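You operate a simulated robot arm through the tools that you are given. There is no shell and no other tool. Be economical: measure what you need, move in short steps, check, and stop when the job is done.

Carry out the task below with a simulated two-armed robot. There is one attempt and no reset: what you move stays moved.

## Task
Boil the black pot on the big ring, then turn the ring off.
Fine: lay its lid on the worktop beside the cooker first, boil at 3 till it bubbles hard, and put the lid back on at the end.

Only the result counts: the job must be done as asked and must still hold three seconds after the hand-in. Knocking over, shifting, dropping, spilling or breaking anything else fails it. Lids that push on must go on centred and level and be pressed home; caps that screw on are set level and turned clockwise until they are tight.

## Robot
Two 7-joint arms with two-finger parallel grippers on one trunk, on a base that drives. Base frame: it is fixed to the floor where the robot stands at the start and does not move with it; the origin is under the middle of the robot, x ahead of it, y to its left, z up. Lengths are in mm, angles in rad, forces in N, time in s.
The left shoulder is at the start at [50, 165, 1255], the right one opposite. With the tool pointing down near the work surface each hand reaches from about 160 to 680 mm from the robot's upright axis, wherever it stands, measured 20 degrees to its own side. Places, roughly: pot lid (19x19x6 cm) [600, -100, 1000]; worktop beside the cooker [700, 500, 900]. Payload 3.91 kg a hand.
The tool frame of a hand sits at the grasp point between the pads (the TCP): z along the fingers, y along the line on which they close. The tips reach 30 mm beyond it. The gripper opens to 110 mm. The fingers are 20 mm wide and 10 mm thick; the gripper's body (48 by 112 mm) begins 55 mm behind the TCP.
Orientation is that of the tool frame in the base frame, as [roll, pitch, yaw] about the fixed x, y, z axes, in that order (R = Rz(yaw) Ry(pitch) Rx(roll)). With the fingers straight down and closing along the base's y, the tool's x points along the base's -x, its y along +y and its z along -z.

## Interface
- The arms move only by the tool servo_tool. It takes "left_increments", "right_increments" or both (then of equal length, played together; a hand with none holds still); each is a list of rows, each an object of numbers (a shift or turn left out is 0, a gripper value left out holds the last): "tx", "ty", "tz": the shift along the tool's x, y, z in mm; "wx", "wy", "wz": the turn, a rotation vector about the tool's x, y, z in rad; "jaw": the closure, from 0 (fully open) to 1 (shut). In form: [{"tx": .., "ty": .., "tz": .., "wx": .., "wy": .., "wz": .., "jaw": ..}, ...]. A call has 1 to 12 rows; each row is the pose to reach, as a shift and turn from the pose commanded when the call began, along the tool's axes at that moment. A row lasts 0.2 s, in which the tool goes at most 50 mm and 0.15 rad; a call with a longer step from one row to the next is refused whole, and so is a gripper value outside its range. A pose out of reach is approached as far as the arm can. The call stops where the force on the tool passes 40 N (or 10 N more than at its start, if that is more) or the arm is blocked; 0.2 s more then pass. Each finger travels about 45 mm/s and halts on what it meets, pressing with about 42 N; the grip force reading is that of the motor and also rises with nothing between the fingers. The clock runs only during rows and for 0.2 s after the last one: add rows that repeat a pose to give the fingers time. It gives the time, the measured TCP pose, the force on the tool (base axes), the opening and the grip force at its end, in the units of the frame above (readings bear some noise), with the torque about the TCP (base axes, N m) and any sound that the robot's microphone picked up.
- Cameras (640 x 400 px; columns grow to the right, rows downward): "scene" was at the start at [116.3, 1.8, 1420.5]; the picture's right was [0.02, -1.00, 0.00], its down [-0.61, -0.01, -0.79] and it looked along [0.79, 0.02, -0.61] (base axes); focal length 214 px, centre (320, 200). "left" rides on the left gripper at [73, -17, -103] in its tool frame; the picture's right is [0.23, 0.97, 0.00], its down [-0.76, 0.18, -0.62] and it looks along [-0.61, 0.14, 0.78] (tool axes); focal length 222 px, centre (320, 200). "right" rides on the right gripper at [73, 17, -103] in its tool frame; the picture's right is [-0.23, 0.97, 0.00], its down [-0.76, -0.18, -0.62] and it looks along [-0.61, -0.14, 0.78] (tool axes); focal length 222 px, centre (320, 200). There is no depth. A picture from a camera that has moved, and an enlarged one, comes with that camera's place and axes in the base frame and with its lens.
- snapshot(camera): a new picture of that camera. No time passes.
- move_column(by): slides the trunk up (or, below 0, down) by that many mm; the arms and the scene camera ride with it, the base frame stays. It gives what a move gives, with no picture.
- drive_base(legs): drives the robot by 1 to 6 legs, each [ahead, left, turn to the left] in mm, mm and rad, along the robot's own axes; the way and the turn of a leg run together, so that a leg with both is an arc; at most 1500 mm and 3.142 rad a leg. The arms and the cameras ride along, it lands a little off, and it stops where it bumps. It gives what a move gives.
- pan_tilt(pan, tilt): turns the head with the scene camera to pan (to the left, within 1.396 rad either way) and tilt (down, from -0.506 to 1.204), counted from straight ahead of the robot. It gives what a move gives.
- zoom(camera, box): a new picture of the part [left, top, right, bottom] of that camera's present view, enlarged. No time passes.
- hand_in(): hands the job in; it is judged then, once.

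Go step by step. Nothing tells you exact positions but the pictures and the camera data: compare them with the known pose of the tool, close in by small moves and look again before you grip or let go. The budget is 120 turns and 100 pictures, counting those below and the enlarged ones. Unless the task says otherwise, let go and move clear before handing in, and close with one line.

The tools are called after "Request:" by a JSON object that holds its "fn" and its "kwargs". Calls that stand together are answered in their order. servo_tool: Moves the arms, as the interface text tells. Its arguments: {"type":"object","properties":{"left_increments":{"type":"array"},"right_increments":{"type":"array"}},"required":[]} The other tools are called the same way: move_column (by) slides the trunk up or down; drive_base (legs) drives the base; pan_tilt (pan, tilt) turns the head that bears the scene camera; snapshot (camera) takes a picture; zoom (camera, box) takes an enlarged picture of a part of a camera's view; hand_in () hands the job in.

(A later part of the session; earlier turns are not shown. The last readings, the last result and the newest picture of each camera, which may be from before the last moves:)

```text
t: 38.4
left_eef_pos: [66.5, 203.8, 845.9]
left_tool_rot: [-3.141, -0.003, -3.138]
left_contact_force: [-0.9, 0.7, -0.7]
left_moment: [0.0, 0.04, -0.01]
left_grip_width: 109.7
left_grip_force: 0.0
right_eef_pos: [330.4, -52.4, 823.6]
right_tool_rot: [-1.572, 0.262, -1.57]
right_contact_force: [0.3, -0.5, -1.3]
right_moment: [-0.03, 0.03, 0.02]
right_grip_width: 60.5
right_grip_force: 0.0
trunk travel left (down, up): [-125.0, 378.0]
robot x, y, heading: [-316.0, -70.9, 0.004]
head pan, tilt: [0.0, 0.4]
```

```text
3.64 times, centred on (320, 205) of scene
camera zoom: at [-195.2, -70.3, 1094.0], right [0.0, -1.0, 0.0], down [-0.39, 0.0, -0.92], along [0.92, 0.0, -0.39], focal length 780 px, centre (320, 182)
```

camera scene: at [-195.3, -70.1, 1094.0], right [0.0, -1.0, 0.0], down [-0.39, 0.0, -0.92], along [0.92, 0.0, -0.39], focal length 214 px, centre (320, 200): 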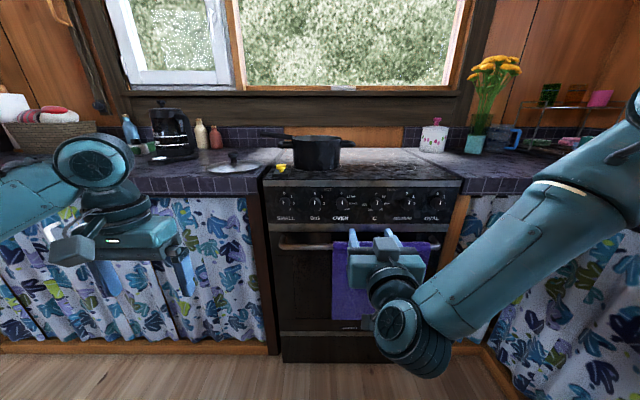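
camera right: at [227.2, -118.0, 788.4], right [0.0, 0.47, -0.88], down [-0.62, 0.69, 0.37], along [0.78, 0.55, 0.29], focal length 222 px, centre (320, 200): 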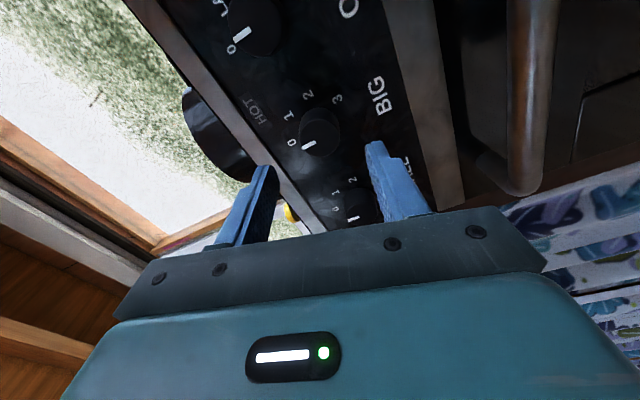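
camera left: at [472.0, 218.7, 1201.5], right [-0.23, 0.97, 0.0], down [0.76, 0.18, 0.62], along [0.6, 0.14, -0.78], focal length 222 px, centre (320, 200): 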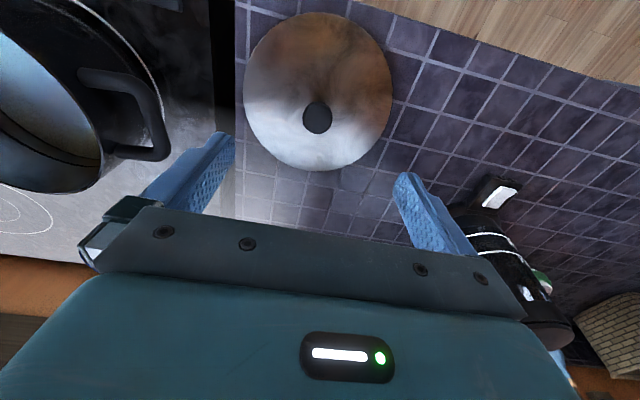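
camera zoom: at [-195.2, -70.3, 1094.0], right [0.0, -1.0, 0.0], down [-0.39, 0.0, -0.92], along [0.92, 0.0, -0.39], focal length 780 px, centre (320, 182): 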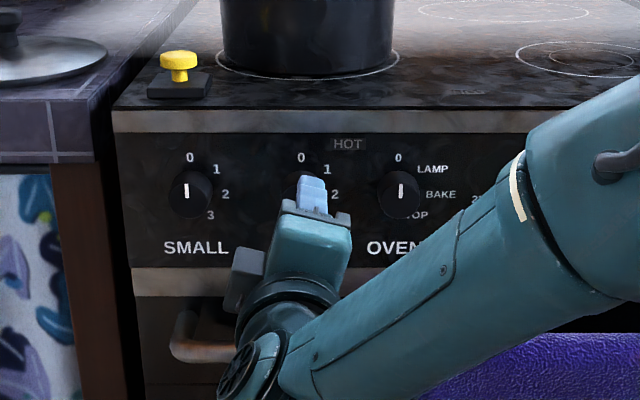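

Request:
{"fn": "zoom", "kwargs": {"camera": "right", "box": [260, 80, 380, 200]}}

```text
3.33 times, centred on (320, 140) of right
camera zoom: at [227.2, -118.0, 788.4], right [0.0, 0.47, -0.88], down [-0.62, 0.69, 0.37], along [0.78, 0.55, 0.29], focal length 740 px, centre (320, 400)
```

zoom: 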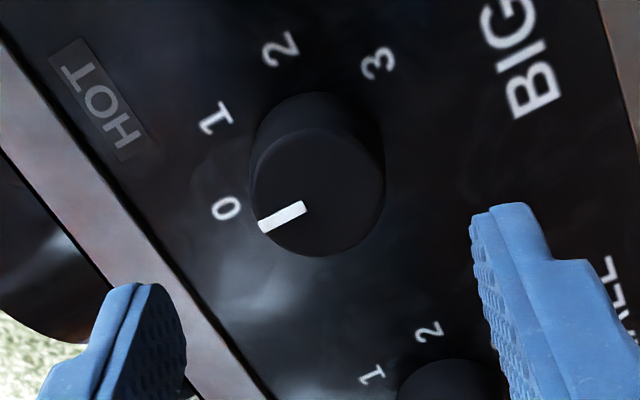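

The knob's face sits exactly on the tool's axis. I advance 62 mm with the fingers around it and grip.

Request:
{"fn": "servo_tool", "kwargs": {"right_increments": [{"tz": 20}, {"tz": 40}, {"tz": 55}, {"tz": 62}, {"tz": 62}]}}

Request:
{"fn": "zoom", "kwargs": {"camera": "right", "box": [220, 80, 420, 240]}}

```text
t: 39.6
left_eef_pos: [65.7, 203.1, 846.2]
left_tool_rot: [-3.141, -0.002, -3.136]
left_contact_force: [-0.1, 0.0, 0.8]
left_moment: [0.01, -0.02, -0.02]
left_grip_width: 109.7
left_grip_force: 0.0
right_eef_pos: [392.6, -53.7, 824.9]
right_tool_rot: [-1.571, 0.261, -1.569]
right_contact_force: [-0.6, 0.8, -0.1]
right_moment: [0.0, 0.02, 0.01]
right_grip_width: 60.4
right_grip_force: 0.0
trunk travel left (down, up): [-125.0, 378.0]
robot x, y, heading: [-314.4, -69.0, -0.004]
head pan, tilt: [0.0, 0.4]
```

```text
2.50 times, centred on (320, 160) of right
camera zoom: at [289.2, -118.7, 788.6], right [0.0, 0.47, -0.88], down [-0.62, 0.69, 0.37], along [0.78, 0.55, 0.29], focal length 555 px, centre (320, 300)
```

zoom: 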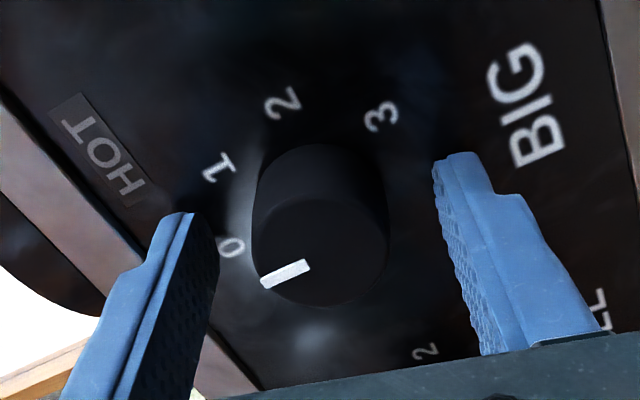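

Well placed. I close and turn clockwise by about 75° in a first stroke.

Request:
{"fn": "servo_tool", "kwargs": {"right_increments": [{"jaw": 1}, {"jaw": 1}, {"jaw": 1}, {"wz": 0.145}, {"wz": 0.29}, {"wz": 0.435}, {"wz": 0.58}, {"wz": 0.725}, {"wz": 0.87}, {"wz": 1.015}, {"wz": 1.16}, {"wz": 1.305}]}}

Request:
{"fn": "zoom", "kwargs": {"camera": "right", "box": [220, 80, 420, 240]}}

```text
t: 42.2
left_eef_pos: [66.6, 203.3, 845.5]
left_tool_rot: [3.14, -0.004, -3.139]
left_contact_force: [0.7, -0.2, 0.1]
left_moment: [-0.04, 0.02, 0.02]
left_grip_width: 109.9
left_grip_force: 0.1
right_eef_pos: [391.7, -52.7, 825.2]
right_tool_rot: [-1.133, 1.57, -1.132]
right_contact_force: [12.3, 2.9, 2.8]
right_moment: [-0.01, 0.12, 0.05]
right_grip_width: 34.9
right_grip_force: 45.5
trunk travel left (down, up): [-125.0, 378.0]
robot x, y, heading: [-318.1, -71.5, 0.005]
head pan, tilt: [0.0, 0.4]
```

```text
2.50 times, centred on (320, 160) of right
camera zoom: at [289.0, -35.7, 750.7], right [0.0, 0.97, 0.23], down [-0.62, -0.18, 0.76], along [0.78, -0.14, 0.61], focal length 555 px, centre (320, 300)
```

zoom: 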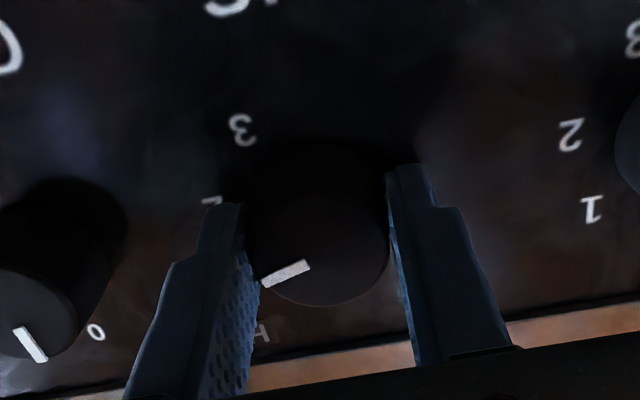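

The knob followed the turn. I go on by another 75° to reach 3.

Request:
{"fn": "servo_tool", "kwargs": {"right_increments": [{"wz": 0.145}, {"wz": 0.29}, {"wz": 0.435}, {"wz": 0.58}, {"wz": 0.725}, {"wz": 0.87}, {"wz": 1.015}, {"wz": 1.16}, {"wz": 1.309}, {"wz": 1.309}]}}

Request:
{"fn": "zoom", "kwargs": {"camera": "right", "box": [220, 80, 420, 240]}}

Request:
{"fn": "zoom", "kwargs": {"camera": "scene", "box": [240, 130, 400, 230]}}

```text
t: 44.4
left_eef_pos: [66.4, 202.5, 846.0]
left_tool_rot: [3.14, -0.001, -3.139]
left_contact_force: [0.0, -0.5, 0.6]
left_moment: [-0.02, 0.02, -0.03]
left_grip_width: 110.1
left_grip_force: 0.0
right_eef_pos: [391.3, -51.7, 825.4]
right_tool_rot: [1.57, 0.265, 1.574]
right_contact_force: [6.7, 0.9, 5.0]
right_moment: [-0.76, 0.04, 0.19]
right_grip_width: 34.7
right_grip_force: 44.9
trunk travel left (down, up): [-125.0, 378.0]
robot x, y, heading: [-315.9, -71.3, 0.004]
head pan, tilt: [0.0, 0.4]
```

```text
2.50 times, centred on (320, 160) of right
camera zoom: at [288.8, 22.2, 820.9], right [0.0, 0.04, 1.0], down [-0.62, -0.78, 0.03], along [0.78, -0.62, 0.02], focal length 555 px, centre (320, 300)
```

zoom: 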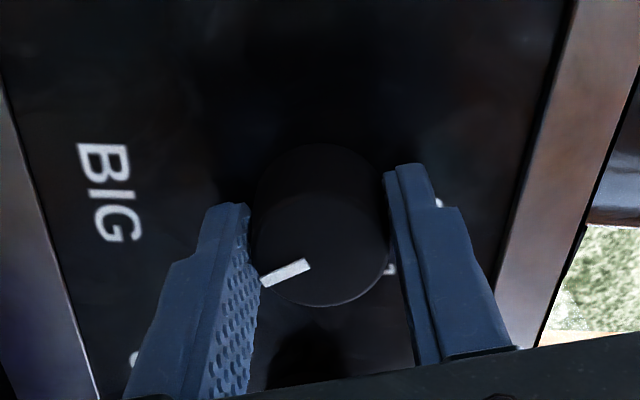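

```text
4.00 times, centred on (320, 180) of scene
camera zoom: at [-195.2, -70.1, 1094.0], right [0.0, -1.0, 0.0], down [-0.39, 0.0, -0.92], along [0.92, 0.0, -0.39], focal length 858 px, centre (320, 280)
```

zoom: 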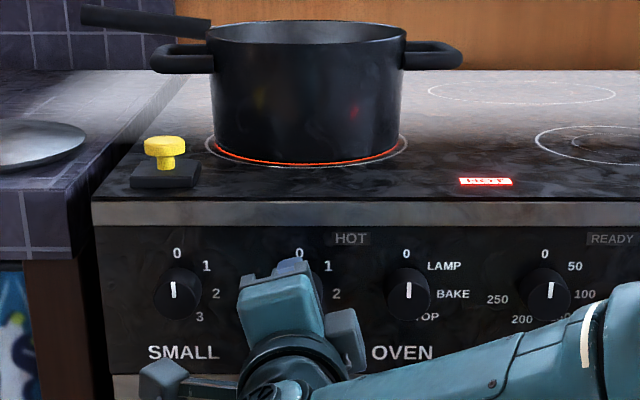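

The big ring glows and HOT is lit. I open and withdraw 70 mm to check the mark against the 3.

Request:
{"fn": "servo_tool", "kwargs": {"right_increments": [{"jaw": 0.45}, {"jaw": 0.45}, {"jaw": 0.45}, {"tz": -30}, {"tz": -70}, {"tz": -70}]}}

Request:
{"fn": "zoom", "kwargs": {"camera": "right", "box": [240, 60, 400, 180]}}

Request:
{"fn": "zoom", "kwargs": {"camera": "scene", "box": [240, 110, 400, 230]}}

```text
t: 45.8
left_eef_pos: [66.5, 202.9, 847.1]
left_tool_rot: [3.142, -0.002, -3.137]
left_contact_force: [-0.4, -0.9, 0.6]
left_moment: [0.01, 0.01, 0.02]
left_grip_width: 110.0
left_grip_force: 0.1
right_eef_pos: [321.7, -52.2, 824.9]
right_tool_rot: [1.57, 0.265, 1.572]
right_contact_force: [-1.4, -0.3, 0.0]
right_moment: [0.01, 0.03, 0.01]
right_grip_width: 60.2
right_grip_force: 0.1
trunk travel left (down, up): [-125.0, 378.0]
robot x, y, heading: [-314.7, -72.5, 0.001]
head pan, tilt: [0.0, 0.4]
```

```text
3.33 times, centred on (320, 120) of right
camera zoom: at [219.9, 22.1, 820.9], right [0.0, 0.04, 1.0], down [-0.62, -0.78, 0.03], along [0.78, -0.62, 0.02], focal length 740 px, centre (320, 467)
```

zoom: 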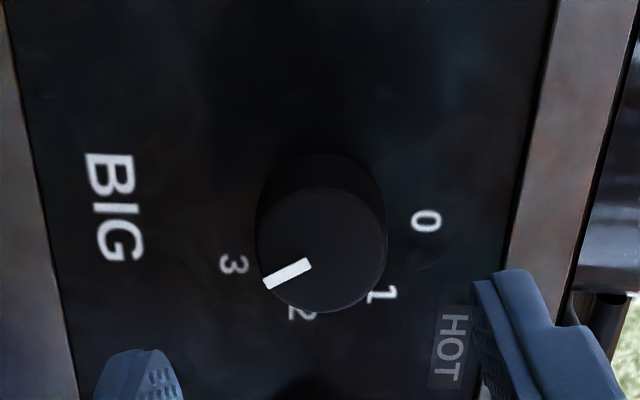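

```text
3.33 times, centred on (320, 170) of scene
camera zoom: at [-195.3, -70.3, 1094.0], right [0.0, -1.0, 0.0], down [-0.39, 0.0, -0.92], along [0.92, 0.0, -0.39], focal length 715 px, centre (320, 300)
```

zoom: 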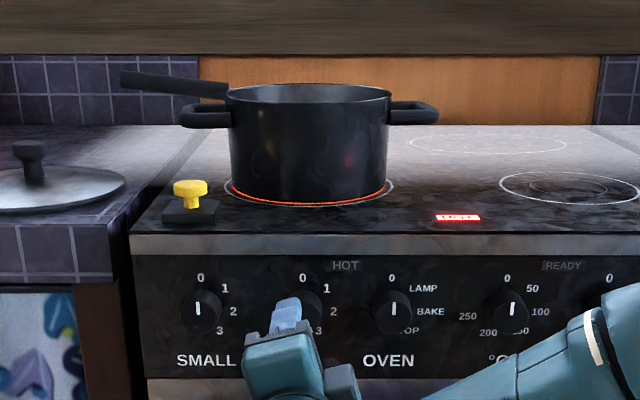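

The mark points at 3. Now I wait, watching the water and listening.

Request:
{"fn": "servo_tool", "kwargs": {"right_increments": [{}, {}, {}, {}, {}, {}, {}, {}, {}, {}, {}, {}]}}

Request:
{"fn": "servo_tool", "kwargs": {"right_increments": [{}, {}, {}, {}, {}, {}, {}, {}, {}, {}, {}, {}]}}

Request:
{"fn": "servo_tool", "kwargs": {"right_increments": [{}, {}, {}, {}, {}, {}, {}, {}, {}, {}, {}, {}]}}

Request:
{"fn": "servo_tool", "kwargs": {"right_increments": [{}, {}, {}, {}, {}, {}, {}, {}, {}, {}, {}, {}]}}

Request:
{"fn": "zoom", "kwargs": {"camera": "scene", "box": [240, 110, 400, 230]}}

```text
t: 48.4
left_eef_pos: [65.7, 203.4, 846.1]
left_tool_rot: [-3.141, -0.001, -3.14]
left_contact_force: [0.4, 0.6, -0.3]
left_moment: [-0.01, -0.03, 0.02]
left_grip_width: 109.7
left_grip_force: 0.0
right_eef_pos: [322.9, -52.5, 824.4]
right_tool_rot: [1.572, 0.265, 1.573]
right_contact_force: [0.5, -0.1, -0.4]
right_moment: [0.0, 0.04, 0.06]
right_grip_width: 60.4
right_grip_force: 0.1
trunk travel left (down, up): [-125.0, 378.0]
robot x, y, heading: [-319.1, -68.9, 0.0]
head pan, tilt: [0.0, 0.4]
```

```text
t: 51.0
left_eef_pos: [66.5, 202.3, 844.9]
left_tool_rot: [3.141, -0.004, -3.138]
left_contact_force: [-0.2, 0.4, 0.4]
left_moment: [0.0, 0.0, -0.01]
left_grip_width: 110.2
left_grip_force: 0.1
right_eef_pos: [322.8, -52.4, 823.9]
right_tool_rot: [1.574, 0.266, 1.574]
right_contact_force: [-0.4, 0.5, -0.1]
right_moment: [0.01, 0.03, -0.01]
right_grip_width: 60.4
right_grip_force: 0.0
trunk travel left (down, up): [-125.0, 378.0]
robot x, y, heading: [-317.2, -69.2, 0.001]
head pan, tilt: [0.0, 0.4]
```

```text
t: 53.6
left_eef_pos: [66.3, 202.9, 846.2]
left_tool_rot: [3.141, -0.002, -3.139]
left_contact_force: [0.4, 0.9, 0.1]
left_moment: [-0.03, -0.03, -0.02]
left_grip_width: 110.0
left_grip_force: 0.0
right_eef_pos: [323.3, -51.7, 824.7]
right_tool_rot: [1.573, 0.267, 1.574]
right_contact_force: [-0.3, 0.1, 1.6]
right_moment: [0.0, 0.0, 0.01]
right_grip_width: 60.7
right_grip_force: 0.0
trunk travel left (down, up): [-125.0, 378.0]
robot x, y, heading: [-315.1, -70.9, 0.005]
head pan, tilt: [0.0, 0.4]
```

```text
t: 56.2
left_eef_pos: [65.4, 203.8, 845.5]
left_tool_rot: [3.141, -0.001, -3.137]
left_contact_force: [-0.1, -0.1, 0.7]
left_moment: [0.0, 0.01, 0.0]
left_grip_width: 110.0
left_grip_force: 0.0
right_eef_pos: [323.1, -52.3, 823.9]
right_tool_rot: [1.574, 0.265, 1.572]
right_contact_force: [-0.3, -0.3, -0.5]
right_moment: [0.01, 0.04, 0.0]
right_grip_width: 60.5
right_grip_force: 0.1
trunk travel left (down, up): [-125.0, 378.0]
robot x, y, heading: [-316.7, -69.2, 0.006]
head pan, tilt: [0.0, 0.4]
```

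```text
3.33 times, centred on (320, 170) of scene
camera zoom: at [-195.2, -70.2, 1094.0], right [0.0, -1.0, 0.0], down [-0.39, 0.0, -0.92], along [0.92, 0.0, -0.39], focal length 715 px, centre (320, 300)
```

zoom: 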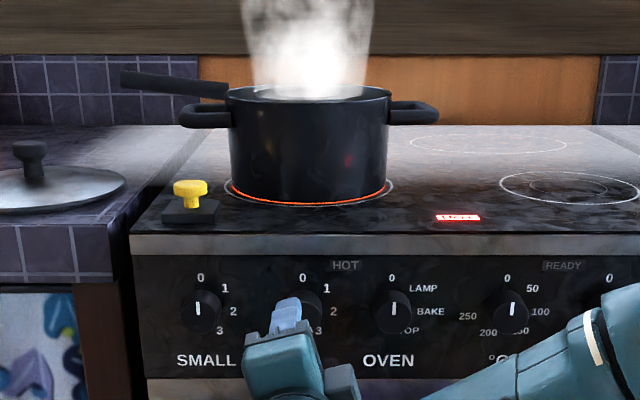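

Steam is rising already. I look into the pot for bubbles.

Request:
{"fn": "zoom", "kwargs": {"camera": "scene", "box": [285, 115, 355, 160]}}

Request:
{"fn": "servo_tool", "kwargs": {"right_increments": [{}, {}, {}, {}, {}, {}, {}, {}, {}, {}]}}

Request:
{"fn": "zoom", "kwargs": {"camera": "scene", "box": [285, 115, 355, 160]}}

```text
8.89 times, centred on (320, 138) of scene
camera zoom: at [-195.2, -70.2, 1094.0], right [0.0, -1.0, 0.0], down [-0.39, 0.0, -0.92], along [0.92, 0.0, -0.39], focal length 1906 px, centre (320, 756)
```

zoom: 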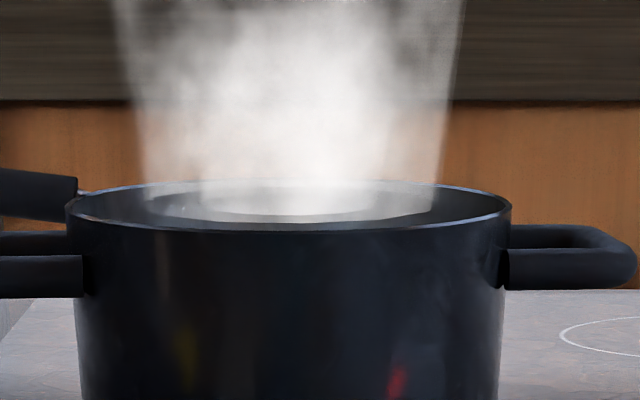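

```text
t: 58.4
left_eef_pos: [66.6, 203.1, 845.0]
left_tool_rot: [3.141, -0.002, -3.137]
left_contact_force: [0.0, 1.1, 0.0]
left_moment: [0.02, -0.01, 0.03]
left_grip_width: 110.1
left_grip_force: 0.0
right_eef_pos: [323.1, -52.5, 824.4]
right_tool_rot: [1.573, 0.267, 1.573]
right_contact_force: [0.3, 0.2, 0.6]
right_moment: [0.01, 0.02, -0.01]
right_grip_width: 60.4
right_grip_force: 0.0
trunk travel left (down, up): [-125.0, 378.0]
robot x, y, heading: [-322.2, -71.1, 0.0]
head pan, tilt: [0.0, 0.4]
```

```text
8.89 times, centred on (320, 138) of scene
camera zoom: at [-195.2, -70.2, 1094.0], right [0.0, -1.0, 0.0], down [-0.39, 0.0, -0.92], along [0.92, 0.0, -0.39], focal length 1906 px, centre (320, 756)
```

zoom: 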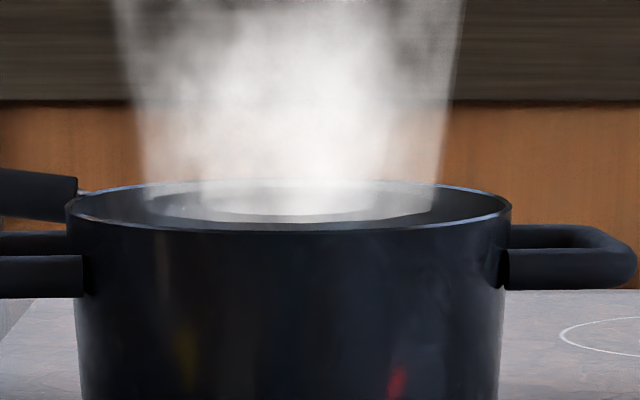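

It steams, but I cannot see the surface well from here. I raise the trunk 200 mm to look in from above.

Request:
{"fn": "move_column", "kwargs": {"by": 200}}

Request:
{"fn": "zoom", "kwargs": {"camera": "scene", "box": [270, 140, 370, 210]}}

```text
t: 60.6
left_eef_pos: [66.2, 202.2, 1047.1]
left_tool_rot: [3.141, -0.002, -3.137]
left_contact_force: [0.2, -0.4, 0.0]
left_moment: [-0.03, 0.0, 0.0]
left_grip_width: 109.9
left_grip_force: 0.1
right_eef_pos: [323.4, -51.5, 1024.9]
right_tool_rot: [1.574, 0.264, 1.572]
right_contact_force: [0.2, 0.0, 0.3]
right_moment: [-0.02, -0.02, 0.0]
right_grip_width: 60.6
right_grip_force: 0.0
trunk travel left (down, up): [-325.0, 178.0]
robot x, y, heading: [-318.8, -72.3, 0.001]
head pan, tilt: [0.0, 0.4]
```

```text
5.71 times, centred on (320, 175) of scene
camera zoom: at [-195.1, -70.2, 1294.0], right [0.0, -1.0, 0.0], down [-0.39, 0.0, -0.92], along [0.92, 0.0, -0.39], focal length 1226 px, centre (320, 343)
```

zoom: 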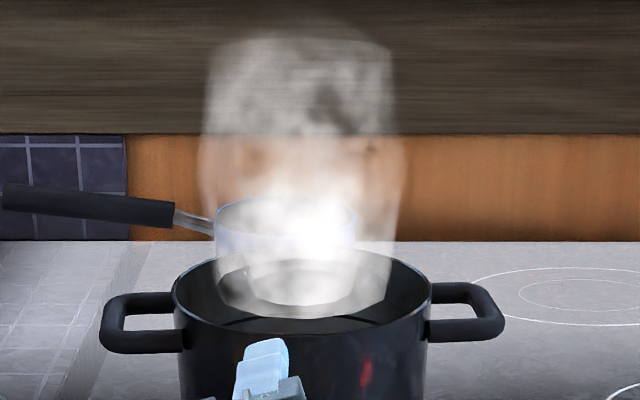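

Steam only so far, no clear bubbling or sound. I wait on and look again.

Request:
{"fn": "servo_tool", "kwargs": {"right_increments": [{}, {}, {}, {}, {}, {}, {}, {}, {}, {}, {}, {}]}}

Request:
{"fn": "zoom", "kwargs": {"camera": "scene", "box": [270, 140, 370, 210]}}

Request:
{"fn": "servo_tool", "kwargs": {"right_increments": [{}, {}, {}, {}, {}, {}, {}, {}, {}, {}, {}, {}]}}

Request:
{"fn": "zoom", "kwargs": {"camera": "scene", "box": [270, 140, 370, 210]}}

```text
t: 63.2
left_eef_pos: [66.5, 203.0, 1046.0]
left_tool_rot: [3.141, -0.001, -3.138]
left_contact_force: [-0.4, 0.3, 0.3]
left_moment: [0.06, 0.02, 0.02]
left_grip_width: 110.2
left_grip_force: 0.0
right_eef_pos: [323.8, -52.5, 1024.4]
right_tool_rot: [1.572, 0.267, 1.572]
right_contact_force: [-0.6, 1.0, -1.4]
right_moment: [0.02, -0.02, 0.01]
right_grip_width: 60.4
right_grip_force: 0.0
trunk travel left (down, up): [-325.0, 178.0]
robot x, y, heading: [-317.1, -71.5, 0.004]
head pan, tilt: [0.0, 0.4]
```

```text
5.71 times, centred on (320, 175) of scene
camera zoom: at [-195.2, -70.2, 1294.0], right [0.0, -1.0, 0.0], down [-0.39, 0.0, -0.92], along [0.92, 0.0, -0.39], focal length 1226 px, centre (320, 343)
```

zoom: 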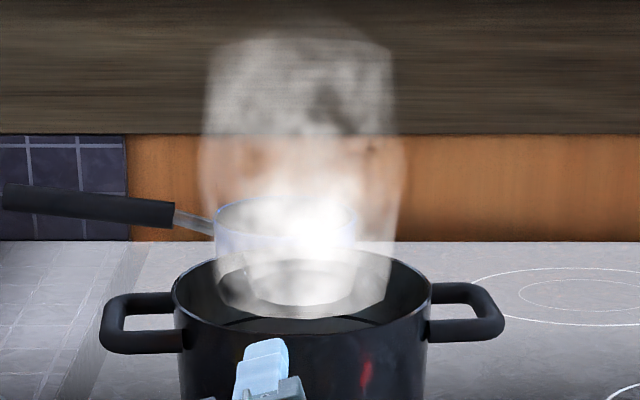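

```text
t: 65.8
left_eef_pos: [66.2, 203.7, 1046.9]
left_tool_rot: [3.142, -0.003, -3.139]
left_contact_force: [-1.0, -0.5, -0.1]
left_moment: [0.01, -0.03, -0.02]
left_grip_width: 110.2
left_grip_force: 0.1
right_eef_pos: [323.2, -52.9, 1025.1]
right_tool_rot: [1.573, 0.266, 1.572]
right_contact_force: [0.3, 0.5, -0.3]
right_moment: [0.01, -0.04, -0.04]
right_grip_width: 60.5
right_grip_force: 0.1
trunk travel left (down, up): [-325.0, 178.0]
robot x, y, heading: [-321.5, -73.2, 0.004]
head pan, tilt: [0.0, 0.4]
```

```text
5.71 times, centred on (320, 175) of scene
camera zoom: at [-195.2, -70.2, 1294.0], right [0.0, -1.0, 0.0], down [-0.39, 0.0, -0.92], along [0.92, 0.0, -0.39], focal length 1226 px, centre (320, 343)
```

zoom: 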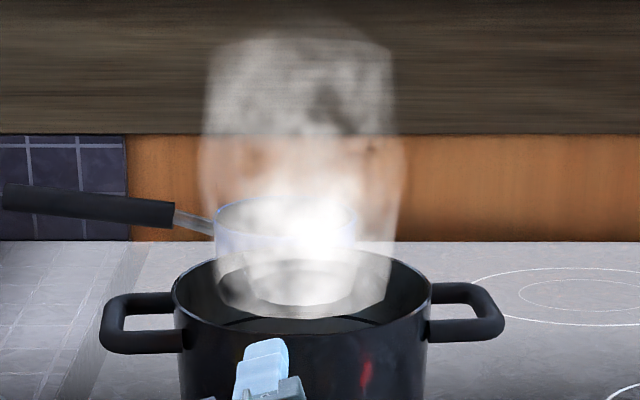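

Unchanged steam. I keep waiting.

Request:
{"fn": "servo_tool", "kwargs": {"right_increments": [{}, {}, {}, {}, {}, {}, {}, {}, {}, {}, {}, {}]}}

Request:
{"fn": "servo_tool", "kwargs": {"right_increments": [{}, {}, {}, {}, {}, {}, {}, {}, {}, {}, {}, {}]}}

Request:
{"fn": "zoom", "kwargs": {"camera": "scene", "box": [270, 140, 370, 210]}}

```text
t: 68.4
left_eef_pos: [66.0, 203.7, 1045.5]
left_tool_rot: [3.14, -0.003, -3.138]
left_contact_force: [0.3, 0.4, 0.1]
left_moment: [0.04, -0.01, 0.0]
left_grip_width: 109.8
left_grip_force: 0.0
right_eef_pos: [322.3, -52.3, 1024.7]
right_tool_rot: [1.573, 0.264, 1.572]
right_contact_force: [-0.9, 0.3, -0.1]
right_moment: [0.0, 0.01, 0.03]
right_grip_width: 60.3
right_grip_force: 0.0
trunk travel left (down, up): [-325.0, 178.0]
robot x, y, heading: [-313.4, -70.7, -0.003]
head pan, tilt: [0.0, 0.4]
```

```text
t: 71.0
left_eef_pos: [65.8, 203.8, 1047.2]
left_tool_rot: [-3.142, -0.001, -3.139]
left_contact_force: [-0.3, -0.4, -0.3]
left_moment: [-0.01, 0.04, 0.02]
left_grip_width: 109.8
left_grip_force: 0.1
right_eef_pos: [323.9, -52.9, 1025.0]
right_tool_rot: [1.573, 0.265, 1.574]
right_contact_force: [0.6, 0.2, -0.6]
right_moment: [0.0, 0.01, -0.02]
right_grip_width: 60.5
right_grip_force: 0.0
trunk travel left (down, up): [-325.0, 178.0]
robot x, y, heading: [-317.0, -73.1, 0.002]
head pan, tilt: [0.0, 0.4]
```

```text
5.71 times, centred on (320, 175) of scene
camera zoom: at [-195.2, -70.2, 1294.0], right [0.0, -1.0, 0.0], down [-0.39, 0.0, -0.92], along [0.92, 0.0, -0.39], focal length 1226 px, centre (320, 343)
```

zoom: 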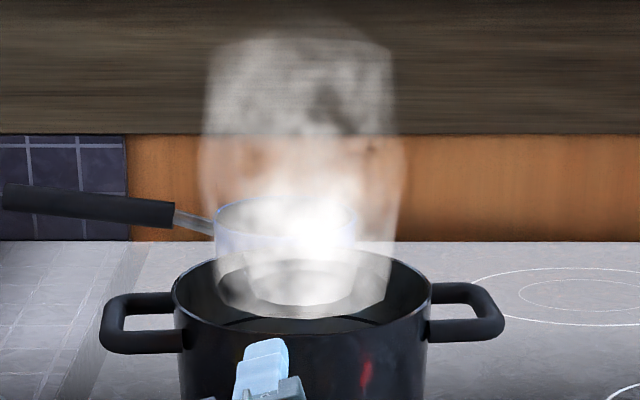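

Request:
{"fn": "servo_tool", "kwargs": {"right_increments": [{}, {}, {}, {}, {}, {}, {}, {}, {}, {}, {}, {}]}}

Request:
{"fn": "servo_tool", "kwargs": {"right_increments": [{}, {}, {}, {}, {}, {}, {}, {}, {}, {}, {}, {}]}}

Request:
{"fn": "servo_tool", "kwargs": {"right_increments": [{}, {}, {}, {}, {}, {}, {}, {}, {}, {}, {}, {}]}}

Request:
{"fn": "zoom", "kwargs": {"camera": "scene", "box": [270, 140, 370, 210]}}

```text
t: 73.6
left_eef_pos: [66.6, 204.2, 1046.0]
left_tool_rot: [3.141, -0.001, -3.136]
left_contact_force: [-0.3, 0.2, 0.3]
left_moment: [0.02, 0.03, -0.04]
left_grip_width: 110.0
left_grip_force: 0.0
right_eef_pos: [323.2, -52.5, 1023.7]
right_tool_rot: [1.572, 0.265, 1.572]
right_contact_force: [0.4, -0.2, -0.8]
right_moment: [-0.04, 0.04, -0.02]
right_grip_width: 60.6
right_grip_force: 0.1
trunk travel left (down, up): [-325.0, 178.0]
robot x, y, heading: [-319.0, -74.6, 0.004]
head pan, tilt: [0.0, 0.4]
```

```text
t: 76.2
left_eef_pos: [66.7, 203.3, 1045.9]
left_tool_rot: [-3.141, -0.002, -3.14]
left_contact_force: [0.3, 0.2, 0.2]
left_moment: [0.01, 0.0, -0.01]
left_grip_width: 110.1
left_grip_force: 0.0
right_eef_pos: [324.4, -52.9, 1024.5]
right_tool_rot: [1.572, 0.265, 1.572]
right_contact_force: [-0.6, 0.3, -0.7]
right_moment: [0.0, -0.01, 0.02]
right_grip_width: 60.5
right_grip_force: 0.1
trunk travel left (down, up): [-325.0, 178.0]
robot x, y, heading: [-318.0, -67.3, 0.003]
head pan, tilt: [0.0, 0.4]
```

```text
t: 78.8
left_eef_pos: [65.1, 203.9, 1046.2]
left_tool_rot: [3.141, -0.004, -3.139]
left_contact_force: [-0.1, 0.2, -0.3]
left_moment: [0.0, 0.0, -0.02]
left_grip_width: 109.9
left_grip_force: 0.0
right_eef_pos: [323.3, -52.3, 1024.8]
right_tool_rot: [1.572, 0.266, 1.573]
right_contact_force: [0.5, -0.3, 0.1]
right_moment: [0.01, 0.0, 0.03]
right_grip_width: 60.5
right_grip_force: 0.0
trunk travel left (down, up): [-325.0, 178.0]
robot x, y, heading: [-318.9, -68.6, 0.002]
head pan, tilt: [0.0, 0.4]
```

```text
5.71 times, centred on (320, 175) of scene
camera zoom: at [-195.2, -70.2, 1294.0], right [0.0, -1.0, 0.0], down [-0.39, 0.0, -0.92], along [0.92, 0.0, -0.39], focal length 1226 px, centre (320, 343)
```

zoom: 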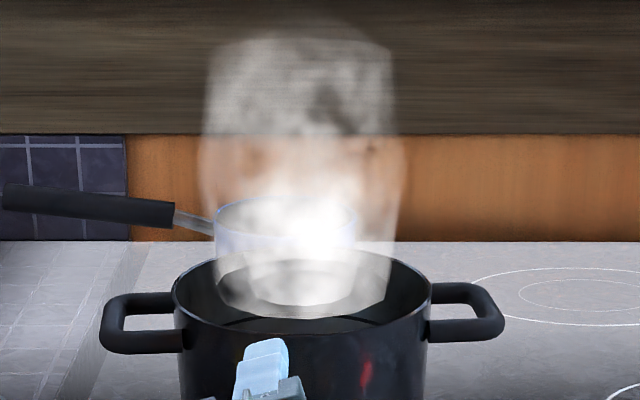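

Unchanged for a while, so this may already be the full boil. I raise the trunk to the top for a steeper look at the surface.

Request:
{"fn": "move_column", "kwargs": {"by": 177}}

Request:
{"fn": "zoom", "kwargs": {"camera": "scene", "box": [285, 190, 355, 240]}}

Request:
{"fn": "snapshot", "kwargs": {"camera": "right"}}

```text
t: 80.8
left_eef_pos: [66.3, 203.1, 1223.0]
left_tool_rot: [3.141, -0.003, -3.137]
left_contact_force: [0.6, -0.9, 0.1]
left_moment: [-0.02, 0.0, 0.0]
left_grip_width: 110.0
left_grip_force: 0.0
right_eef_pos: [322.8, -51.9, 1200.9]
right_tool_rot: [1.574, 0.265, 1.572]
right_contact_force: [-0.1, 0.7, 0.6]
right_moment: [0.01, 0.0, -0.02]
right_grip_width: 60.5
right_grip_force: 0.1
trunk travel left (down, up): [-502.0, 1.0]
robot x, y, heading: [-320.1, -71.0, 0.005]
head pan, tilt: [0.0, 0.4]
```

```text
8.00 times, centred on (320, 215) of scene
camera zoom: at [-195.1, -70.2, 1471.0], right [0.0, -1.0, 0.0], down [-0.39, 0.0, -0.92], along [0.92, 0.0, -0.39], focal length 1716 px, centre (320, 80)
```

zoom: 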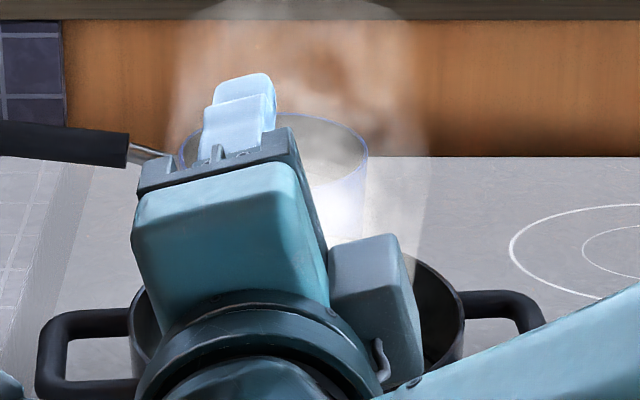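

```text
47 pictures are left
camera right: at [220.3, 22.2, 1197.5], right [0.0, 0.04, 1.0], down [-0.62, -0.78, 0.03], along [0.78, -0.62, 0.02], focal length 222 px, centre (320, 200)
```

right: 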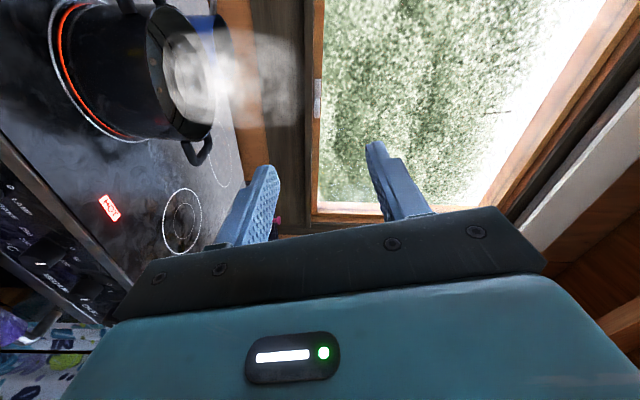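

Request:
{"fn": "zoom", "kwargs": {"camera": "right", "box": [120, 0, 260, 160]}}

Request:
{"fn": "servo_tool", "kwargs": {"right_increments": [{"ty": -25}, {"ty": -60}, {"ty": -100, "wx": 0.14}, {"ty": -120, "wx": 0.28}, {"ty": -120, "wx": 0.42}, {"ty": -120, "wx": 0.42}]}}

Request:
{"fn": "snapshot", "kwargs": {"camera": "right"}}

```text
2.50 times, centred on (190, 80) of right
camera zoom: at [220.3, 22.2, 1197.5], right [0.0, 0.04, 1.0], down [-0.62, -0.78, 0.03], along [0.78, -0.62, 0.02], focal length 555 px, centre (645, 500)
```

zoom: 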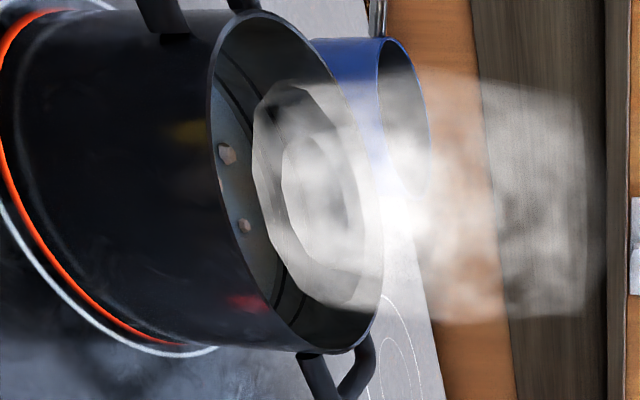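

```text
t: 82.2
left_eef_pos: [65.8, 204.4, 1222.9]
left_tool_rot: [3.141, -0.001, -3.137]
left_contact_force: [0.5, -0.7, 0.7]
left_moment: [0.02, 0.01, -0.01]
left_grip_width: 110.2
left_grip_force: 0.0
right_eef_pos: [323.2, -83.6, 1084.1]
right_tool_rot: [1.994, 0.266, 1.572]
right_contact_force: [0.8, -0.6, -0.2]
right_moment: [-0.01, -0.01, -0.01]
right_grip_width: 60.5
right_grip_force: 0.0
trunk travel left (down, up): [-502.0, 1.0]
robot x, y, heading: [-319.1, -71.7, 0.003]
head pan, tilt: [0.0, 0.4]
```

```text
45 pictures are left
camera right: at [236.1, 1.8, 1118.9], right [0.4, 0.01, 0.92], down [-0.64, -0.71, 0.29], along [0.66, -0.7, -0.27], focal length 222 px, centre (320, 200)
```

right: 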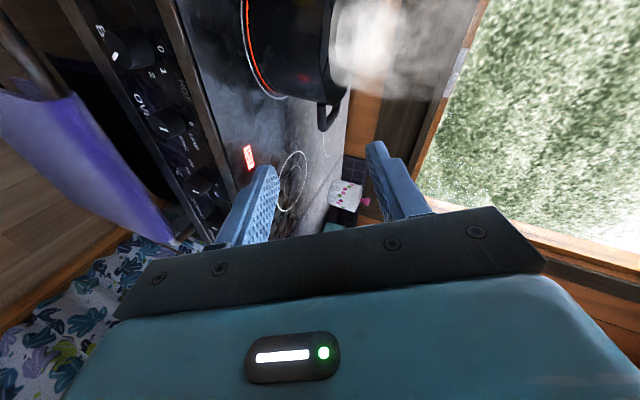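

The zoom shows large bubbles at the water's surface under thick steam. The hand is now out of the head camera's way, so I take a confirming look.

Request:
{"fn": "zoom", "kwargs": {"camera": "scene", "box": [285, 195, 355, 245]}}

Request:
{"fn": "servo_tool", "kwargs": {"right_increments": [{}, {}, {}, {}, {}, {}, {}, {}, {}, {}, {}, {}]}}

Request:
{"fn": "zoom", "kwargs": {"camera": "scene", "box": [285, 195, 355, 245]}}

```text
8.00 times, centred on (320, 220) of scene
camera zoom: at [-195.2, -70.2, 1471.0], right [0.0, -1.0, 0.0], down [-0.39, 0.0, -0.92], along [0.92, 0.0, -0.39], focal length 1716 px, centre (320, 40)
```

zoom: 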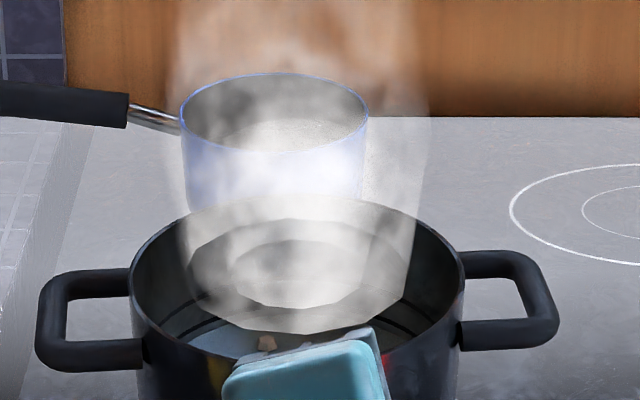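

```text
t: 84.8
left_eef_pos: [66.1, 203.4, 1223.4]
left_tool_rot: [-3.14, -0.002, -3.139]
left_contact_force: [0.6, 0.0, -0.2]
left_moment: [-0.01, 0.0, -0.01]
left_grip_width: 109.9
left_grip_force: 0.0
right_eef_pos: [323.0, -83.6, 1083.5]
right_tool_rot: [1.992, 0.266, 1.572]
right_contact_force: [1.1, -0.1, 0.7]
right_moment: [0.02, 0.01, -0.01]
right_grip_width: 60.6
right_grip_force: 0.1
trunk travel left (down, up): [-502.0, 1.0]
robot x, y, heading: [-320.5, -72.2, 0.003]
head pan, tilt: [0.0, 0.4]
```

```text
8.00 times, centred on (320, 220) of scene
camera zoom: at [-195.2, -70.2, 1471.0], right [0.0, -1.0, 0.0], down [-0.39, 0.0, -0.92], along [0.92, 0.0, -0.39], focal length 1716 px, centre (320, 40)
```

zoom: 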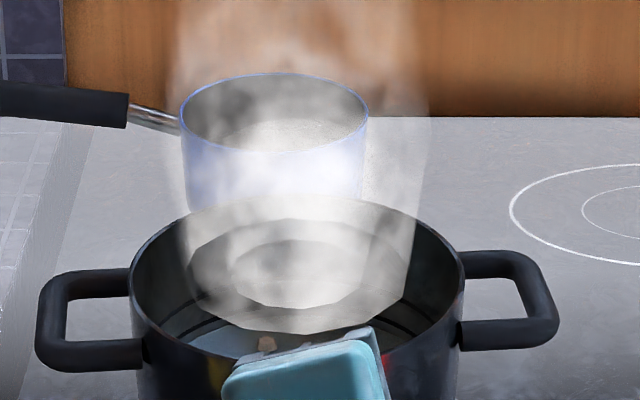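

Bubbles show at the surface; I shift the hand aside to see how hard it boils.

Request:
{"fn": "servo_tool", "kwargs": {"right_increments": [{"tx": -45}, {"tx": -90}, {"tx": -135}, {"tx": -135}]}}

Request:
{"fn": "zoom", "kwargs": {"camera": "scene", "box": [285, 195, 355, 245]}}

```text
t: 85.8
left_eef_pos: [66.8, 204.1, 1221.9]
left_tool_rot: [-3.139, 0.0, -3.139]
left_contact_force: [-0.3, 0.0, 0.3]
left_moment: [0.0, -0.01, 0.03]
left_grip_width: 109.6
left_grip_force: 0.2
right_eef_pos: [324.8, -212.7, 1121.0]
right_tool_rot: [1.991, 0.267, 1.577]
right_contact_force: [1.3, 0.1, -0.1]
right_moment: [-0.01, -0.04, 0.02]
right_grip_width: 60.7
right_grip_force: 0.1
trunk travel left (down, up): [-502.0, 1.0]
robot x, y, heading: [-316.1, -73.5, 0.002]
head pan, tilt: [0.0, 0.4]
```

```text
8.00 times, centred on (320, 220) of scene
camera zoom: at [-195.0, -69.2, 1471.0], right [0.0, -1.0, 0.0], down [-0.39, 0.0, -0.92], along [0.92, 0.0, -0.39], focal length 1716 px, centre (320, 40)
```

zoom: 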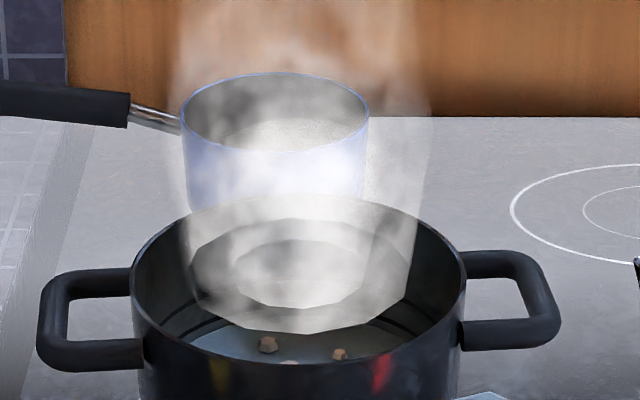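

I see three lumps or bubbles at the surface; perhaps not a hard boil yet. I wait and compare.

Request:
{"fn": "servo_tool", "kwargs": {"right_increments": [{}, {}, {}, {}, {}, {}, {}, {}, {}, {}, {}, {}]}}

Request:
{"fn": "servo_tool", "kwargs": {"right_increments": [{}, {}, {}, {}, {}, {}, {}, {}, {}, {}, {}, {}]}}

Request:
{"fn": "servo_tool", "kwargs": {"right_increments": [{}, {}, {}, {}, {}, {}, {}, {}, {}, {}, {}, {}]}}

Request:
{"fn": "zoom", "kwargs": {"camera": "scene", "box": [295, 215, 345, 245]}}

```text
t: 88.4
left_eef_pos: [66.2, 204.1, 1222.4]
left_tool_rot: [3.139, 0.0, -3.137]
left_contact_force: [0.0, 0.5, 0.7]
left_moment: [-0.01, 0.02, 0.01]
left_grip_width: 110.0
left_grip_force: 0.0
right_eef_pos: [324.7, -211.9, 1120.7]
right_tool_rot: [1.992, 0.265, 1.573]
right_contact_force: [0.9, 0.5, -0.2]
right_moment: [-0.05, 0.0, 0.02]
right_grip_width: 60.6
right_grip_force: 0.0
trunk travel left (down, up): [-502.0, 1.0]
robot x, y, heading: [-316.2, -71.5, 0.007]
head pan, tilt: [0.0, 0.4]
```

```text
t: 91.0
left_eef_pos: [66.2, 202.2, 1222.8]
left_tool_rot: [-3.141, -0.001, -3.139]
left_contact_force: [-0.3, 0.5, 0.5]
left_moment: [0.01, -0.03, 0.03]
left_grip_width: 110.1
left_grip_force: 0.0
right_eef_pos: [323.9, -212.9, 1120.2]
right_tool_rot: [1.992, 0.267, 1.573]
right_contact_force: [-0.3, -0.2, 0.1]
right_moment: [-0.01, 0.01, 0.02]
right_grip_width: 60.6
right_grip_force: 0.1
trunk travel left (down, up): [-502.0, 1.0]
robot x, y, heading: [-316.4, -70.2, 0.003]
head pan, tilt: [0.0, 0.4]
```

```text
t: 93.6
left_eef_pos: [66.8, 202.2, 1222.9]
left_tool_rot: [3.141, -0.001, -3.139]
left_contact_force: [-0.7, -0.2, 0.5]
left_moment: [0.0, 0.03, 0.01]
left_grip_width: 110.1
left_grip_force: 0.1
right_eef_pos: [323.6, -213.2, 1120.0]
right_tool_rot: [1.99, 0.266, 1.572]
right_contact_force: [0.3, 1.1, 0.1]
right_moment: [0.01, -0.01, 0.04]
right_grip_width: 60.5
right_grip_force: 0.0
trunk travel left (down, up): [-502.0, 1.0]
robot x, y, heading: [-315.9, -72.6, 0.003]
head pan, tilt: [0.0, 0.4]
```

```text
12.80 times, centred on (320, 230) of scene
camera zoom: at [-195.2, -70.2, 1471.0], right [0.0, -1.0, 0.0], down [-0.39, 0.0, -0.92], along [0.92, 0.0, -0.39], focal length 2745 px, centre (320, -184)
```

zoom: 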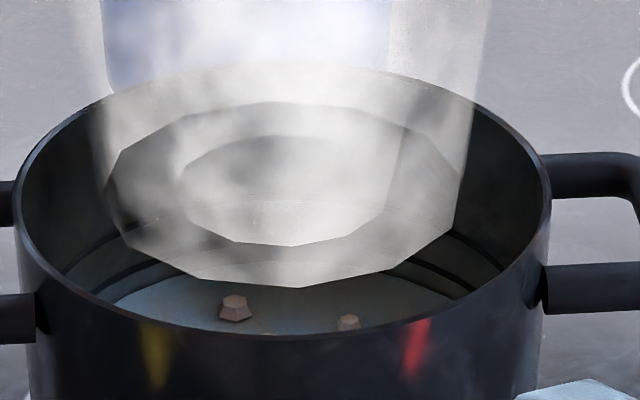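

The faceted bubbles bob between pictures, so it is boiling; I bring the hand camera over for one steeper view to judge how hard.

Request:
{"fn": "servo_tool", "kwargs": {"right_increments": [{"ty": 40}, {"ty": 80, "tx": 20}, {"ty": 120, "tx": 45}, {"ty": 140, "tx": 85, "wx": 0.1}, {"ty": 140, "tx": 130, "wx": 0.2}, {"ty": 140, "tx": 170, "wx": 0.3}, {"ty": 140, "tx": 200, "wx": 0.4}, {"ty": 140, "tx": 230, "wx": 0.45}, {"ty": 140, "tx": 230, "wx": 0.45}]}}

Request:
{"fn": "snapshot", "kwargs": {"camera": "right"}}

```text
t: 95.6
left_eef_pos: [65.9, 203.1, 1222.7]
left_tool_rot: [3.141, -0.001, -3.136]
left_contact_force: [-0.9, 0.3, -0.4]
left_moment: [-0.01, -0.04, 0.0]
left_grip_width: 109.9
left_grip_force: 0.0
right_eef_pos: [366.7, 0.2, 1198.0]
right_tool_rot: [2.411, 0.252, 1.58]
right_contact_force: [-0.5, 0.4, -0.3]
right_moment: [-0.01, -0.05, -0.01]
right_grip_width: 60.6
right_grip_force: 0.0
right hand out of reach, approached as far as the arm can: row 7, 8, 9
trunk travel left (down, up): [-502.0, 1.0]
robot x, y, heading: [-319.0, -70.5, -0.0]
head pan, tilt: [0.0, 0.4]
```

```text
40 pictures are left
camera right: at [309.5, 92.2, 1264.5], right [0.73, -0.05, 0.69], down [-0.54, -0.66, 0.52], along [0.42, -0.75, -0.51], focal length 222 px, centre (320, 200)
```

right: 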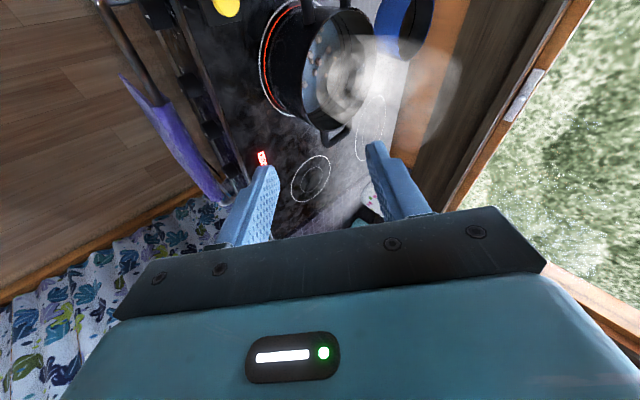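

Request:
{"fn": "zoom", "kwargs": {"camera": "right", "box": [270, 0, 400, 130]}}

Request:
{"fn": "servo_tool", "kwargs": {"right_increments": [{}, {}, {}, {}, {}, {}, {}, {}, {}, {}]}}

Request:
{"fn": "zoom", "kwargs": {"camera": "right", "box": [270, 0, 400, 130]}}

```text
3.08 times, centred on (335, 65) of right
camera zoom: at [309.5, 92.2, 1264.5], right [0.73, -0.05, 0.69], down [-0.54, -0.66, 0.52], along [0.42, -0.75, -0.51], focal length 684 px, centre (274, 615)
```

zoom: 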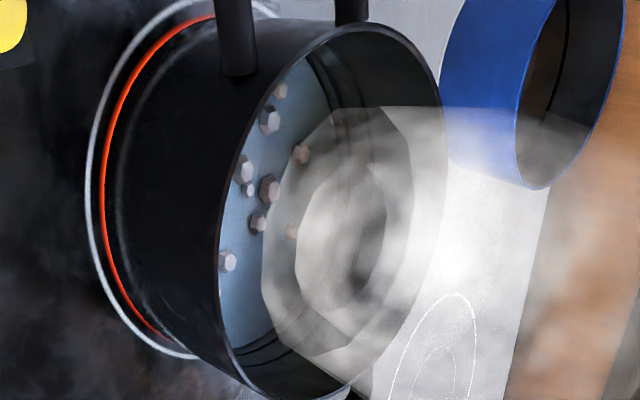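

```text
t: 97.8
left_eef_pos: [66.6, 202.4, 1222.7]
left_tool_rot: [-3.142, -0.002, -3.138]
left_contact_force: [0.6, 0.7, 0.2]
left_moment: [0.03, 0.01, -0.02]
left_grip_width: 110.2
left_grip_force: 0.1
right_eef_pos: [367.2, -1.7, 1198.2]
right_tool_rot: [2.411, 0.25, 1.577]
right_contact_force: [0.3, 0.3, 0.0]
right_moment: [0.02, 0.02, 0.04]
right_grip_width: 60.6
right_grip_force: 0.1
trunk travel left (down, up): [-502.0, 1.0]
robot x, y, heading: [-314.6, -71.1, 0.002]
head pan, tilt: [0.0, 0.4]
```

```text
3.08 times, centred on (335, 65) of right
camera zoom: at [309.7, 91.0, 1264.7], right [0.73, -0.05, 0.69], down [-0.54, -0.66, 0.52], along [0.42, -0.75, -0.51], focal length 684 px, centre (274, 615)
```

zoom: 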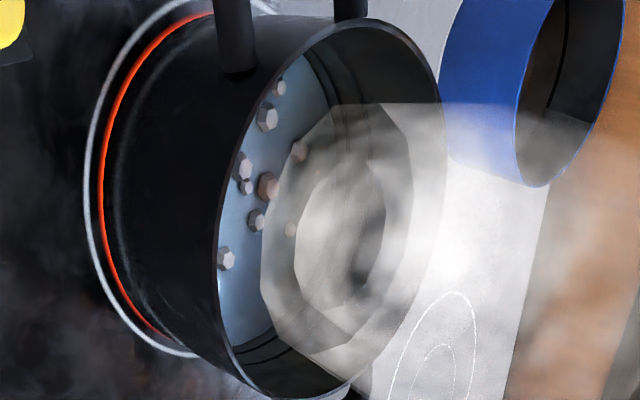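

At least nine bubbles churn at the surface under full steam: it bubbles hard. I take the right hand back in front of the BIG knob and lower the trunk.

Request:
{"fn": "servo_tool", "kwargs": {"right_increments": [{"tx": -8, "ty": -9, "tz": -6, "wx": -0.14}, {"tx": -16, "ty": -18, "tz": -12, "wx": -0.28}, {"tx": -25, "ty": -28, "tz": -19, "wx": -0.42}, {"tx": -33, "ty": -37, "tz": -25, "wx": -0.56}, {"tx": -42, "ty": -47, "tz": -31, "wx": -0.7}, {"tx": -50, "ty": -56, "tz": -38, "wx": -0.839}, {"tx": -50, "ty": -56, "tz": -38, "wx": -0.839}]}}

Request:
{"fn": "move_column", "kwargs": {"by": -376}}

Request:
{"fn": "zoom", "kwargs": {"camera": "right", "box": [240, 60, 400, 180]}}

```text
t: 99.4
left_eef_pos: [66.1, 202.3, 1222.9]
left_tool_rot: [-3.141, -0.004, -3.139]
left_contact_force: [0.1, -0.3, 0.0]
left_moment: [0.01, -0.02, -0.01]
left_grip_width: 110.1
left_grip_force: 0.2
right_eef_pos: [297.5, -50.3, 1207.1]
right_tool_rot: [1.602, 0.266, 1.573]
right_contact_force: [-0.8, -0.1, 0.1]
right_moment: [0.01, 0.01, -0.02]
right_grip_width: 60.5
right_grip_force: 0.1
trunk travel left (down, up): [-502.0, 1.0]
robot x, y, heading: [-317.8, -69.1, 0.008]
head pan, tilt: [0.0, 0.4]
```

```text
t: 103.0
left_eef_pos: [66.1, 204.9, 848.0]
left_tool_rot: [-3.141, -0.001, -3.136]
left_contact_force: [-0.3, 0.9, 0.1]
left_moment: [0.02, 0.01, 0.03]
left_grip_width: 110.1
left_grip_force: 0.0
right_eef_pos: [297.7, -48.5, 830.4]
right_tool_rot: [1.602, 0.264, 1.573]
right_contact_force: [0.0, 0.1, -0.4]
right_moment: [0.03, -0.02, 0.04]
right_grip_width: 60.3
right_grip_force: 0.1
trunk travel left (down, up): [-126.0, 377.0]
robot x, y, heading: [-320.1, -69.3, 0.004]
head pan, tilt: [0.0, 0.4]
```

```text
3.33 times, centred on (320, 120) of right
camera zoom: at [194.4, 25.6, 830.0], right [0.03, 0.04, 1.0], down [-0.63, -0.78, 0.05], along [0.78, -0.63, 0.0], focal length 740 px, centre (320, 467)
```

zoom: 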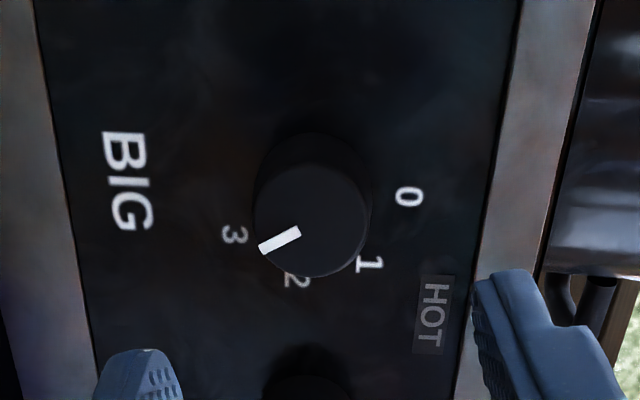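

I correct the small offset and tilt, and come up close.

Request:
{"fn": "servo_tool", "kwargs": {"right_increments": [{"tx": -2.5, "ty": -5, "tz": 15, "wx": -0.03}, {"tx": -2.5, "ty": -4.5, "tz": 40, "wx": -0.03}, {"tx": -2.5, "ty": -4.5, "tz": 40, "wx": -0.03}]}}

```text
t: 103.8
left_eef_pos: [67.0, 202.2, 846.2]
left_tool_rot: [3.14, -0.003, -3.137]
left_contact_force: [0.2, 0.4, 0.3]
left_moment: [-0.02, 0.01, -0.01]
left_grip_width: 110.0
left_grip_force: 0.2
right_eef_pos: [336.1, -52.7, 825.0]
right_tool_rot: [1.573, 0.264, 1.572]
right_contact_force: [-0.6, 0.8, 0.6]
right_moment: [0.0, 0.0, 0.0]
right_grip_width: 60.6
right_grip_force: 0.1
trunk travel left (down, up): [-126.0, 377.0]
robot x, y, heading: [-317.1, -68.6, 0.005]
head pan, tilt: [0.0, 0.4]
```

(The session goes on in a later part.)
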